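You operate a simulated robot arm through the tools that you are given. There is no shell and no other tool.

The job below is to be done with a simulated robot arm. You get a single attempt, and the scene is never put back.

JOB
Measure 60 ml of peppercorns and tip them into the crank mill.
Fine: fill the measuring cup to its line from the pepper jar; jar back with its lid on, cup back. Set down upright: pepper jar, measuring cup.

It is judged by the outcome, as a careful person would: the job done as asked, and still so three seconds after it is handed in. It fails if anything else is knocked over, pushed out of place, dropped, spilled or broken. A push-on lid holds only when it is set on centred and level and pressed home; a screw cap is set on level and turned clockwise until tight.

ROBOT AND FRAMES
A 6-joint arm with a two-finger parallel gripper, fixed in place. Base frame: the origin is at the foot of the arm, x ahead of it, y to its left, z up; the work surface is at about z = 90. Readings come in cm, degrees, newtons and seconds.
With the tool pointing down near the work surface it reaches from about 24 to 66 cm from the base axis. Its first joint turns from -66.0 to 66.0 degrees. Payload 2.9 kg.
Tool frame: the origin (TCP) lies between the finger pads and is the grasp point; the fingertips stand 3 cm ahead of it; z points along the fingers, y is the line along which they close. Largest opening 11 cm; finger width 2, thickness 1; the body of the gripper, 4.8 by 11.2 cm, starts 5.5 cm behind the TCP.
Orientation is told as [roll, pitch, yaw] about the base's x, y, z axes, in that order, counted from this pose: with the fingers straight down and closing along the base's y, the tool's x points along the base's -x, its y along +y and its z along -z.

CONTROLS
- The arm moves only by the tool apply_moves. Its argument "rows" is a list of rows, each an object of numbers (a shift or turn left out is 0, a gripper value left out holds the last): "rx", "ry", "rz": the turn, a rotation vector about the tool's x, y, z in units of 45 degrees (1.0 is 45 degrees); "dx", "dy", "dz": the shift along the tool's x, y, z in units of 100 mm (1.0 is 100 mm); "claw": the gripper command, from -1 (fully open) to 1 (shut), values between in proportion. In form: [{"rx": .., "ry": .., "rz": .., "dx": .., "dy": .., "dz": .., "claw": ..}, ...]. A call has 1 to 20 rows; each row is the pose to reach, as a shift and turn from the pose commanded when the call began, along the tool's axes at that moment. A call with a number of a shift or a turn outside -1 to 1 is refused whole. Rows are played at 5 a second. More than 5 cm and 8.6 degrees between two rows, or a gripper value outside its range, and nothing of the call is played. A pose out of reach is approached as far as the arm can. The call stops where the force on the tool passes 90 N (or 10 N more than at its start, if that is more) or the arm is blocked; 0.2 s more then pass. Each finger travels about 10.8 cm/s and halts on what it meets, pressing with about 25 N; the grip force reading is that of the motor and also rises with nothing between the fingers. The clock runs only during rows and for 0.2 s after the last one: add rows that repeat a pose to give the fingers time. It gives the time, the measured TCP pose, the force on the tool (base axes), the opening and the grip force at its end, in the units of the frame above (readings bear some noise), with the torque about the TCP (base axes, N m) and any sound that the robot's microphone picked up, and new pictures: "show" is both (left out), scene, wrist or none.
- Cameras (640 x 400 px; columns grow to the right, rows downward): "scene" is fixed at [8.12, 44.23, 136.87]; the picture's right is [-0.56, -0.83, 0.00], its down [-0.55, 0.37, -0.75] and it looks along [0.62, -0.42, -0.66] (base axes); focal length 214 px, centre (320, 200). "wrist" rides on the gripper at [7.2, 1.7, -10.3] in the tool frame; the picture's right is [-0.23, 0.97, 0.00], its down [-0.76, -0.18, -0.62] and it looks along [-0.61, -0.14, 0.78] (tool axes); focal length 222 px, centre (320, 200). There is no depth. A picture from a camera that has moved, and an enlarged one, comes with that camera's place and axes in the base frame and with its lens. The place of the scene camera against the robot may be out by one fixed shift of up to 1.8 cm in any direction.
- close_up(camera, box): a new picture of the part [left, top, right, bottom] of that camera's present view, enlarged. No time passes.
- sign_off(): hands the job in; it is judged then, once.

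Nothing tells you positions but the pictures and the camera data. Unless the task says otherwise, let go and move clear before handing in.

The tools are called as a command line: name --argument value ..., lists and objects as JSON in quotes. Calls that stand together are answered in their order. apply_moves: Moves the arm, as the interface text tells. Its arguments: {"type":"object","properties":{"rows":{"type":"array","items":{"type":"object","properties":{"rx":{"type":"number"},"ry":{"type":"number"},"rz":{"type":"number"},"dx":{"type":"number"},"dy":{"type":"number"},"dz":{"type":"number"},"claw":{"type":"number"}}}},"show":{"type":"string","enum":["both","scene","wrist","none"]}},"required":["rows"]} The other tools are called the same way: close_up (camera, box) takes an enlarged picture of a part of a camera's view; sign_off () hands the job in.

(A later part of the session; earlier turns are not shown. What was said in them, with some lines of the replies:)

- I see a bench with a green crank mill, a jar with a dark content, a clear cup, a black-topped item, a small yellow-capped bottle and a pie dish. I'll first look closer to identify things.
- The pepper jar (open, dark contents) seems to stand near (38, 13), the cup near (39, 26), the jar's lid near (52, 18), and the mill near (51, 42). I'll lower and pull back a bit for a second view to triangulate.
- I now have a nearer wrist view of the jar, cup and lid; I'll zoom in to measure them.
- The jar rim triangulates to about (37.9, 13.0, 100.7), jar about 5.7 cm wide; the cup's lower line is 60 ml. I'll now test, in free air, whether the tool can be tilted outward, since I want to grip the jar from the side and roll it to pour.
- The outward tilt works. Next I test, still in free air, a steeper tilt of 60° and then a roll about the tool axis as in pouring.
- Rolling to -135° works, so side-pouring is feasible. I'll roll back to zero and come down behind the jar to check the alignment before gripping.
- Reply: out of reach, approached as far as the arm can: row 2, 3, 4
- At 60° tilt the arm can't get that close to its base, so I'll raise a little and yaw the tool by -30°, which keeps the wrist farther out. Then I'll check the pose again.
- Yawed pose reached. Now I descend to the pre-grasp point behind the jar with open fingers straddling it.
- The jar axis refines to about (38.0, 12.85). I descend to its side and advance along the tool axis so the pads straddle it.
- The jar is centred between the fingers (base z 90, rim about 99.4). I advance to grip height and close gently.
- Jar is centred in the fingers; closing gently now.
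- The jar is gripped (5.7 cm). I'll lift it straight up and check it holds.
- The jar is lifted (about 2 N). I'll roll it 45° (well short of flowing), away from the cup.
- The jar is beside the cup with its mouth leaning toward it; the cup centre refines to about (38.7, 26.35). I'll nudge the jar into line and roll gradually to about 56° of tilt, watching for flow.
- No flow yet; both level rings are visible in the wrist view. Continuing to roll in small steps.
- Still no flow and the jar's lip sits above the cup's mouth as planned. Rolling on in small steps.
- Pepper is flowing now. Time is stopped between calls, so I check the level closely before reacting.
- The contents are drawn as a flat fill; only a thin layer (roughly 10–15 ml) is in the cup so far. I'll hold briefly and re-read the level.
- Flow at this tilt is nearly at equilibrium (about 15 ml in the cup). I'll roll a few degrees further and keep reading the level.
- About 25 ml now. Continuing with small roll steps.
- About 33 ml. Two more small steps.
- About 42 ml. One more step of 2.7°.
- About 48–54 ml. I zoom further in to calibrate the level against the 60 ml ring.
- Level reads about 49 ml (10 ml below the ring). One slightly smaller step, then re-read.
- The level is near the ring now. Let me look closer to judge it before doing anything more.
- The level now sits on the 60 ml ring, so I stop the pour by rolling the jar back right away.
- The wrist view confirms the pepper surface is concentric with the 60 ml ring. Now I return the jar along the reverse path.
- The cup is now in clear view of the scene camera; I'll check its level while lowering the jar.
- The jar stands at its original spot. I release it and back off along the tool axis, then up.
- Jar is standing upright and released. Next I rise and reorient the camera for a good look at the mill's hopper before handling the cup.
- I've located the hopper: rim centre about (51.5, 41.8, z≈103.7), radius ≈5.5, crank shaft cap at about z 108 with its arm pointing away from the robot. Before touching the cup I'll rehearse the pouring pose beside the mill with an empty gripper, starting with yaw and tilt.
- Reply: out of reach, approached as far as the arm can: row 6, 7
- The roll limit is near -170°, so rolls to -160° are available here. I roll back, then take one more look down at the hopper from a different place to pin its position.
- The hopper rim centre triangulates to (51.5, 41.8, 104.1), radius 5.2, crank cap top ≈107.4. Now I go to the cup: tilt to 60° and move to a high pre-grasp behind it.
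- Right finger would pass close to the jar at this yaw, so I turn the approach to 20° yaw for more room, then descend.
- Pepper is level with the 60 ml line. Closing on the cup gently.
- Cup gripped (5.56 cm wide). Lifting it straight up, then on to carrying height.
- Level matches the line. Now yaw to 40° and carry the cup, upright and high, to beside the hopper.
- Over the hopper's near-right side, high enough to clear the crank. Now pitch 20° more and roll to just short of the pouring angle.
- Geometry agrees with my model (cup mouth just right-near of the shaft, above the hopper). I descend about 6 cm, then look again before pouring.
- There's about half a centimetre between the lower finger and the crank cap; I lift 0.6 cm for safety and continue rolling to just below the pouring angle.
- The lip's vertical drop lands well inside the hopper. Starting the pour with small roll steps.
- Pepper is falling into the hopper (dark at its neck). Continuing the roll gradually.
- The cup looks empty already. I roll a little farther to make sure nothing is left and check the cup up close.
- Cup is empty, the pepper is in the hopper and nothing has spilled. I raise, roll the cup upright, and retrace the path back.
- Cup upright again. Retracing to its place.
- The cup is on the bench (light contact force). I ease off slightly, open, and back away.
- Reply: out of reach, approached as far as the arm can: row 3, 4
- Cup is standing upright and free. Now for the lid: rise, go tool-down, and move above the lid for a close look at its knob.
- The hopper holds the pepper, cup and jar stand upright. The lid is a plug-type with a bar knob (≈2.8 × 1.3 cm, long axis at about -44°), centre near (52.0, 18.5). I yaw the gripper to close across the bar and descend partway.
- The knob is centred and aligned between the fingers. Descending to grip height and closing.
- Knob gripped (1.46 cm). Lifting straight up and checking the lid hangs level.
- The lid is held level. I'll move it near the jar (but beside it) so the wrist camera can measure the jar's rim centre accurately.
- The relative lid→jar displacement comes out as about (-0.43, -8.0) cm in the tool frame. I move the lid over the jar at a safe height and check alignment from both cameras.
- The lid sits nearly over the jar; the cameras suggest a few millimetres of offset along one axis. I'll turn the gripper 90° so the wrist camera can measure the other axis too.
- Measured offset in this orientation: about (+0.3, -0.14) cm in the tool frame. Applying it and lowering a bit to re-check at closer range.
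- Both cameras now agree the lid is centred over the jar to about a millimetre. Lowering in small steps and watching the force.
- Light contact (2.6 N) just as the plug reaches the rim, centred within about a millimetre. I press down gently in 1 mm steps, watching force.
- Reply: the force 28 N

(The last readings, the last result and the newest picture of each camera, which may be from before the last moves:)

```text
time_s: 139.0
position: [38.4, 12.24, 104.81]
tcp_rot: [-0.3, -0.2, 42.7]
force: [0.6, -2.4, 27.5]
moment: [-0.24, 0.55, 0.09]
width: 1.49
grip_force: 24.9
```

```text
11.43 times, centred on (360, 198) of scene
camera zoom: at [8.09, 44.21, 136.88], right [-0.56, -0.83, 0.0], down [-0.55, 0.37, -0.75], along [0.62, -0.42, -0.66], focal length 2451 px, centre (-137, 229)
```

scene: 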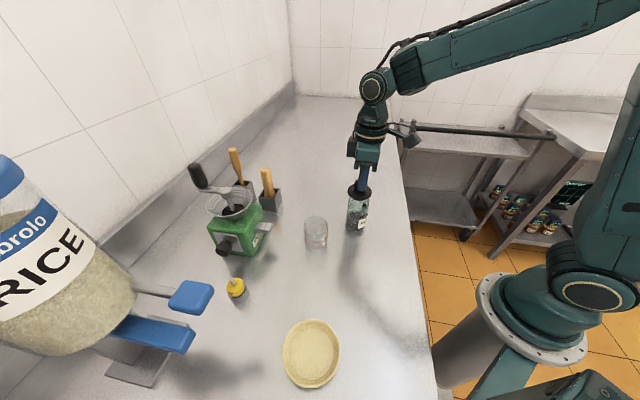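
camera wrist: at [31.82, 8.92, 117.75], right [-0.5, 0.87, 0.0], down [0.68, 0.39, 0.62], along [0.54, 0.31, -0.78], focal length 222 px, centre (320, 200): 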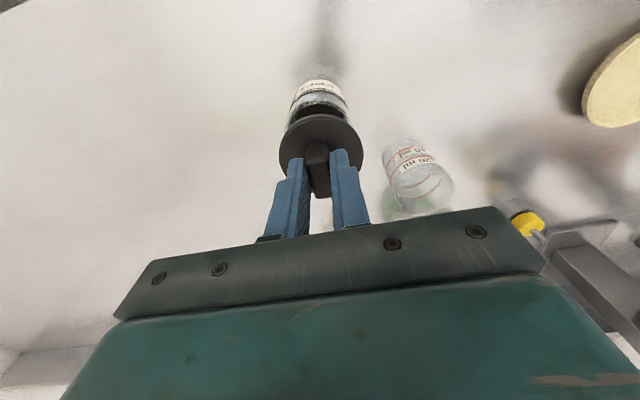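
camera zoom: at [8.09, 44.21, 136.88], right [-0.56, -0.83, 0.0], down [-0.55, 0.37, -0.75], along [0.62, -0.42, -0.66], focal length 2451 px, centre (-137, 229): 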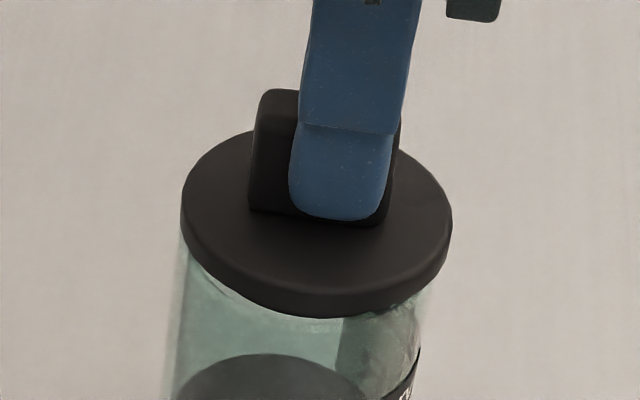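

The force acts on the robot-side edge of the rim (from the torque), so the lid is either a hair off-centre toward the robot or slightly pitched. I back off and look closely.

apply_moves --rows '[{"dz": -0.02}, {"dz": -0.03}, {"dz": -0.03}]'

close_up --camera "scene" --box '[344, 194, 374, 216]'

close_up --camera "wrist" --box '[280, 95, 360, 150]'

```text
time_s: 139.8
position: [38.12, 12.37, 104.9]
tcp_rot: [0.0, 0.0, 42.8]
force: [0.3, 0.0, 0.1]
moment: [0.02, 0.02, -0.01]
width: 1.47
grip_force: 24.9
camera wrist: at [31.62, 8.61, 115.36], right [-0.49, 0.87, 0.0], down [0.68, 0.39, 0.62], along [0.54, 0.31, -0.78], focal length 222 px, centre (320, 200)
```

scene: 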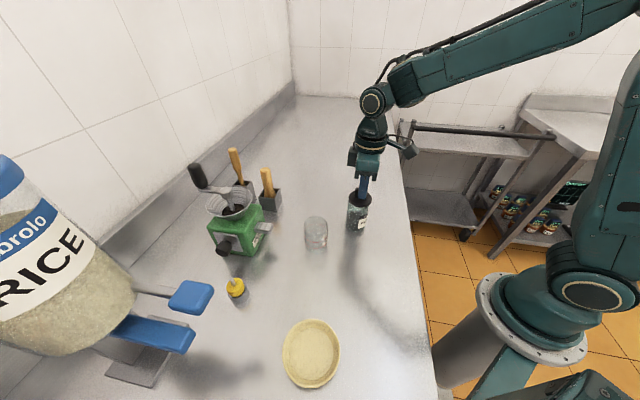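
wrist: 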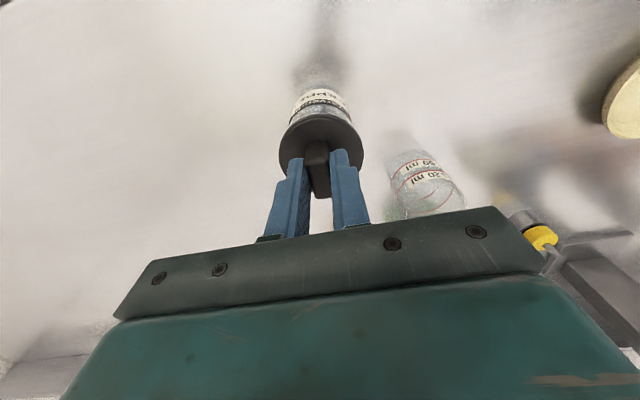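

```text
16.00 times, centred on (359, 205) of scene
camera zoom: at [8.12, 44.23, 136.87], right [-0.56, -0.83, 0.0], down [-0.55, 0.37, -0.75], along [0.62, -0.42, -0.66], focal length 3432 px, centre (-304, 120)
```

zoom: 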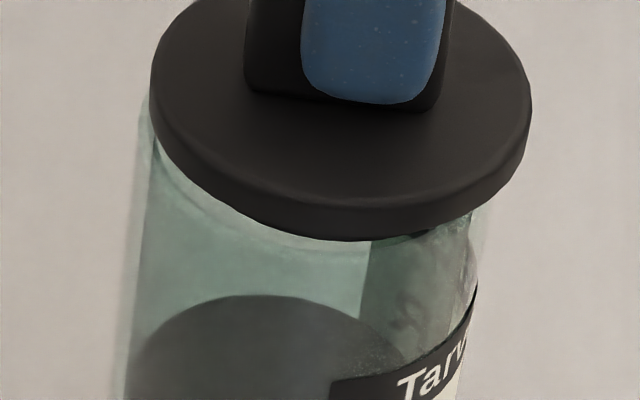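

```text
7.27 times, centred on (320, 122) of wrist
camera zoom: at [31.62, 8.61, 115.36], right [-0.49, 0.87, 0.0], down [0.68, 0.39, 0.62], along [0.54, 0.31, -0.78], focal length 1615 px, centre (320, 764)
```

zoom: 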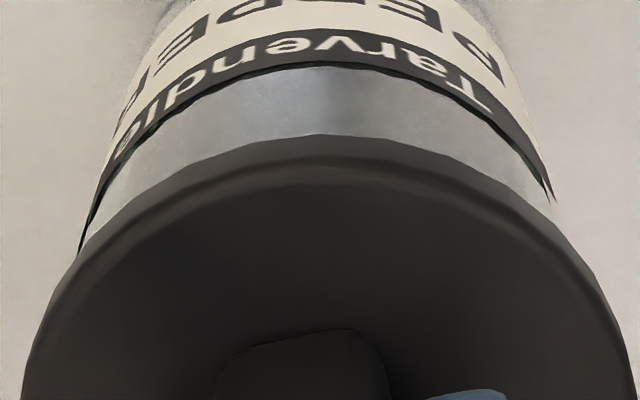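

The torque says only the robot-side arc of the plug touches, i.e. the lid is about a millimetre too close to the robot. I shift it forward slightly and try again.

apply_moves --rows '[{"dz": -0.005}, {"dx": -0.012, "dy": -0.005, "dz": -0.005}, {"dx": -0.012, "dy": -0.005, "dz": 0.01}, {"dx": -0.012, "dy": -0.005, "dz": 0.02}, {"dx": -0.012, "dy": -0.005, "dz": 0.02}]' --show "none"

```text
time_s: 141.0
position: [38.46, 12.47, 104.75]
tcp_rot: [-0.2, 0.0, 42.8]
force: [-0.3, -0.5, 6.6]
moment: [-0.03, 0.2, -0.07]
width: 1.46
grip_force: 24.7
```

apply_moves --rows '[{"dz": -0.02}, {"dx": -0.008, "dy": -0.01, "dz": -0.02}, {"dx": -0.008, "dy": -0.01, "dz": 0.0}, {"dx": -0.008, "dy": -0.01, "dz": 0.01}, {"dx": -0.008, "dy": -0.01, "dz": 0.01}]' --show "none"

```text
time_s: 142.2
position: [38.54, 12.41, 104.61]
tcp_rot: [-0.2, -0.1, 42.8]
force: [0.2, -0.3, -0.2]
moment: [0.05, 0.01, -0.01]
width: 1.46
grip_force: 24.8
```

No contact force now at a lower height: the plug has entered the mouth. Continuing down in small steps.

apply_moves --rows '[{"dz": 0.01}, {"dz": 0.01}]' --show "none"

apply_moves --rows '[{"dz": 0.01}, {"dz": 0.01}]' --show "none"

close_up --camera "scene" --box '[344, 194, 374, 216]'

```text
time_s: 142.8
position: [38.42, 12.44, 104.46]
tcp_rot: [-0.1, 0.0, 42.8]
force: [0.2, -0.6, 0.0]
moment: [0.02, 0.01, 0.02]
width: 1.47
grip_force: 25.0
```

```text
time_s: 143.4
position: [38.57, 12.41, 104.38]
tcp_rot: [-0.2, -0.1, 42.8]
force: [-0.2, 1.2, 0.5]
moment: [0.0, 0.01, 0.02]
width: 1.49
grip_force: 24.4
```

```text
16.00 times, centred on (359, 205) of scene
camera zoom: at [8.12, 44.23, 136.87], right [-0.56, -0.83, 0.0], down [-0.55, 0.37, -0.75], along [0.62, -0.42, -0.66], focal length 3432 px, centre (-304, 120)
```

zoom: 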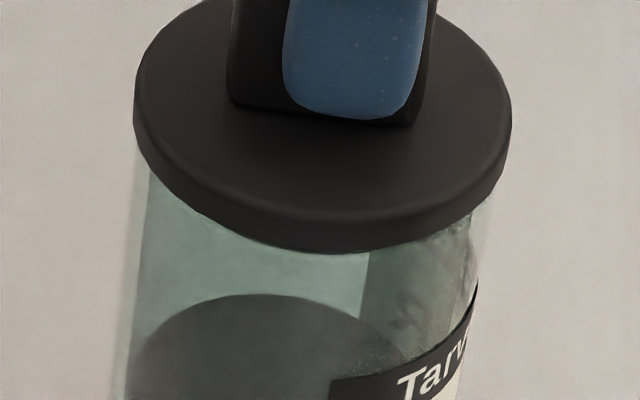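

apply_moves --rows '[{"dz": 0.01}, {"dz": 0.01}]' --show "none"

apply_moves --rows '[{"dz": 0.01}, {"dz": 0.01}]' --show "none"

apply_moves --rows '[{"dz": 0.01}, {"dz": 0.01}]' --show "none"

```text
time_s: 144.0
position: [38.51, 12.39, 104.28]
tcp_rot: [-0.1, -0.2, 42.8]
force: [0.1, 1.2, -0.4]
moment: [0.05, -0.02, -0.02]
width: 1.47
grip_force: 24.9
```

```text
time_s: 144.6
position: [38.39, 12.43, 104.2]
tcp_rot: [-0.1, 0.0, 42.8]
force: [-0.5, 0.2, -0.1]
moment: [0.05, -0.02, 0.01]
width: 1.46
grip_force: 25.1
```

```text
time_s: 145.2
position: [38.27, 12.41, 104.16]
tcp_rot: [-0.1, -0.1, 42.8]
force: [0.0, 0.9, 7.8]
moment: [0.33, -0.26, 0.05]
width: 1.47
grip_force: 25.2
heard: snap
```

A snap was heard: the lid clicked home. One more gentle press to be sure it's fully seated, then I look.

apply_moves --rows '[{"dz": 0.008}, {"dz": 0.015}, {"dz": 0.015}]' --show "none"

close_up --camera "scene" --box '[335, 180, 385, 240]'

```text
time_s: 146.0
position: [38.51, 12.35, 104.12]
tcp_rot: [-0.2, -0.2, 42.7]
force: [-7.2, -2.5, 34.8]
moment: [0.09, 0.12, 0.01]
width: 1.53
grip_force: 24.6
```

```text
6.67 times, centred on (360, 210) of scene
camera zoom: at [8.06, 44.21, 136.89], right [-0.56, -0.83, 0.0], down [-0.54, 0.37, -0.75], along [0.62, -0.42, -0.66], focal length 1430 px, centre (53, 133)
```

zoom: 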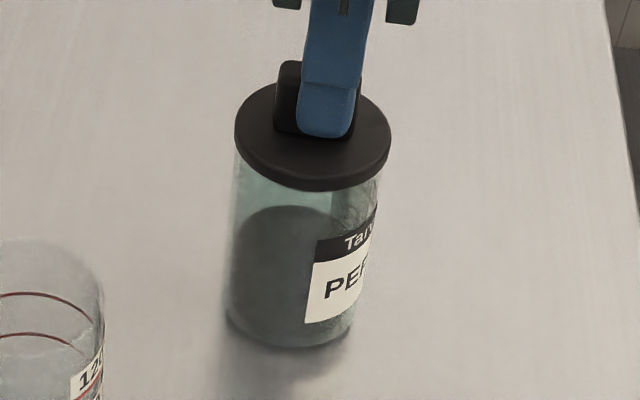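

Seated firmly. Easing off the pressure, releasing the knob and rising straight up.

apply_moves --rows '[{"dz": -0.008}, {"dz": -0.015}, {"dz": -0.015}]' --show "none"

apply_moves --rows '[{"claw": 0.7}, {"claw": 0.5}, {"claw": 0.2}, {"claw": 0.0}, {"claw": 0.0}, {"claw": 0.0}]' --show "wrist"

```text
time_s: 146.8
position: [38.47, 12.42, 104.16]
tcp_rot: [0.0, 0.1, 42.8]
force: [-1.0, -1.2, 13.6]
moment: [0.17, -0.16, 0.0]
width: 1.47
grip_force: 25.2
```

```text
time_s: 148.2
position: [38.55, 12.33, 104.15]
tcp_rot: [-0.1, -0.1, 42.7]
force: [0.1, 0.5, 0.3]
moment: [0.02, -0.01, -0.02]
width: 5.5
grip_force: 0.1
camera wrist: at [31.91, 8.66, 114.61], right [-0.49, 0.87, 0.0], down [0.68, 0.39, 0.62], along [0.54, 0.31, -0.78], focal length 222 px, centre (320, 200)
```

wrist: 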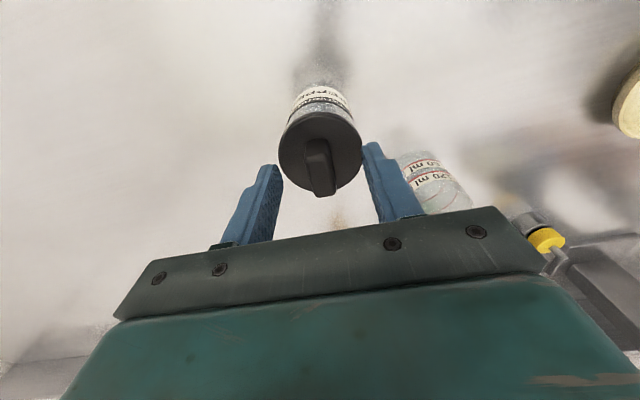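

Lid released and sitting on the jar. Rising clear and checking everything.

apply_moves --rows '[{"dz": -0.15}, {"dz": -0.4}, {"dz": -0.7}, {"dz": -1.0}, {"dz": -1.0}]' --show "none"

apply_moves --rows '[{"dx": 0.2, "dz": -0.2}, {"dx": 0.4, "dz": -0.4}, {"dx": 0.5, "dz": -0.5}, {"dx": 0.5, "dz": -0.5}]'

close_up --camera "scene" --box '[290, 170, 390, 260]'

close_up --camera "scene" --box '[170, 140, 310, 270]'

close_up --camera "wrist" --box '[200, 0, 480, 200]'

```text
time_s: 149.4
position: [38.55, 12.41, 114.14]
tcp_rot: [-0.1, 0.0, 42.8]
force: [0.5, -0.8, 0.4]
moment: [-0.01, 0.01, 0.0]
width: 5.49
grip_force: 0.1
```

```text
time_s: 150.4
position: [34.74, 8.86, 119.08]
tcp_rot: [-0.1, 0.0, 42.8]
force: [0.1, 1.0, 0.7]
moment: [-0.01, 0.0, -0.01]
width: 5.5
grip_force: 0.0
camera wrist: at [28.19, 5.1, 129.54], right [-0.49, 0.87, 0.0], down [0.68, 0.39, 0.62], along [0.54, 0.31, -0.78], focal length 222 px, centre (320, 200)
```

scene: 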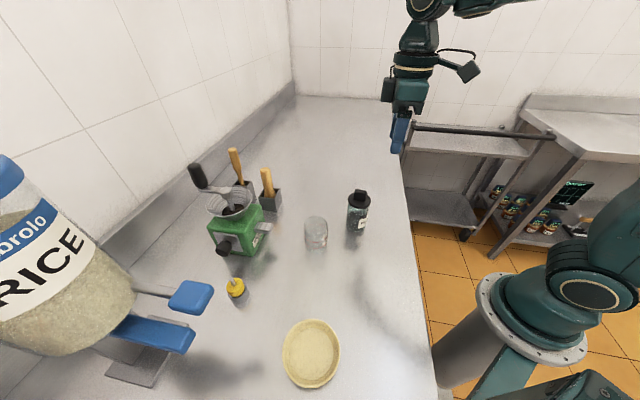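
wrist: 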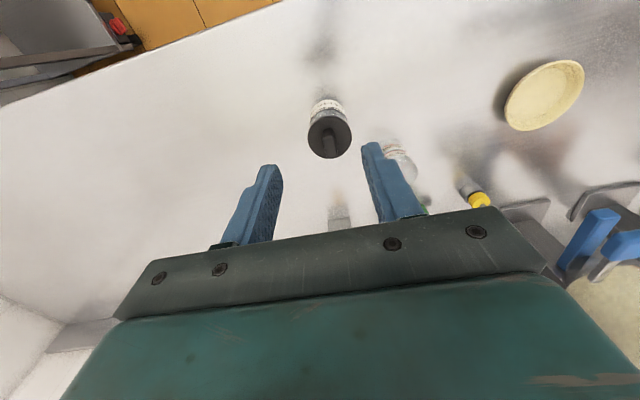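

```text
4.44 times, centred on (340, 215) of scene
camera zoom: at [8.12, 44.23, 136.87], right [-0.56, -0.83, 0.0], down [-0.55, 0.37, -0.75], along [0.62, -0.42, -0.66], focal length 953 px, centre (231, 133)
```

zoom: 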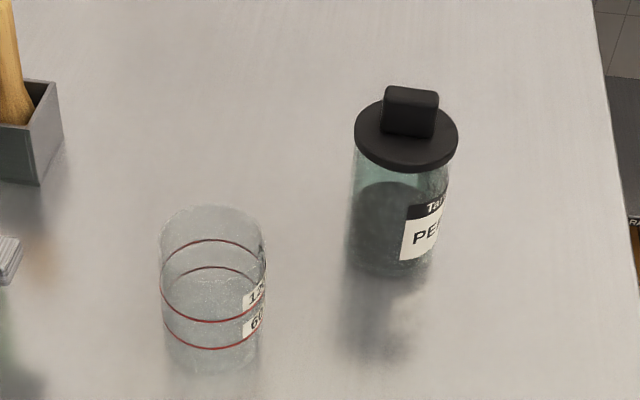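

```text
3.08 times, centred on (240, 205) of scene
camera zoom: at [8.12, 44.23, 136.87], right [-0.56, -0.83, 0.0], down [-0.55, 0.37, -0.75], along [0.62, -0.42, -0.66], focal length 660 px, centre (566, 185)
```

zoom: 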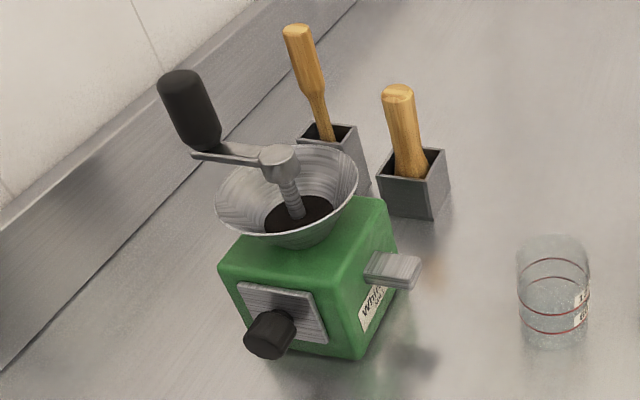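

```text
2.00 times, centred on (340, 100) of wrist
camera zoom: at [28.19, 5.1, 129.54], right [-0.49, 0.87, 0.0], down [0.68, 0.39, 0.62], along [0.54, 0.31, -0.78], focal length 444 px, centre (280, 400)
```

zoom: 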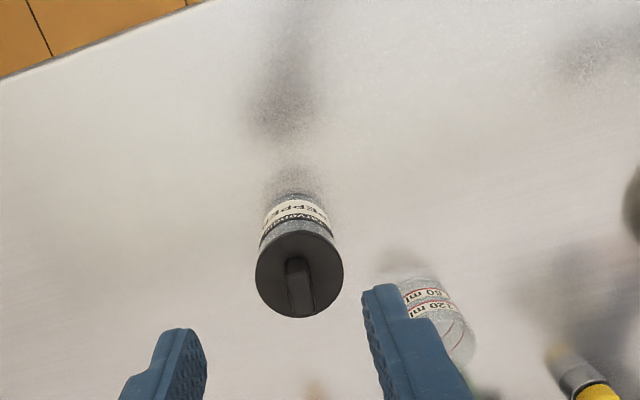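

All checks out: the pepper is in the mill's hopper and the empty cup is back upright. The jar is back in place with its lid snapped on, nothing was spilled, and the arm is clear. Handing in.

sign_off

```text
The job is handed in.
```

The job is handed in: about 60 ml of peppercorns went from the jar into the measuring cup, then into the crank mill's hopper. I judged the level by eye; it sat on the 60 ml line in both cameras, to within a millilitre or two.

- **Cup:** it poured out empty and is standing upright back in its place.
- **Jar:** it is upright at its original spot, shifted by perhaps 3–4 mm. The lid is on; I heard it snap and pressed it once more to be sure.
- **Rest of the bench:** I saw nothing spilled, knocked over or moved in the final pictures, and the arm was released and clear before I handed in.
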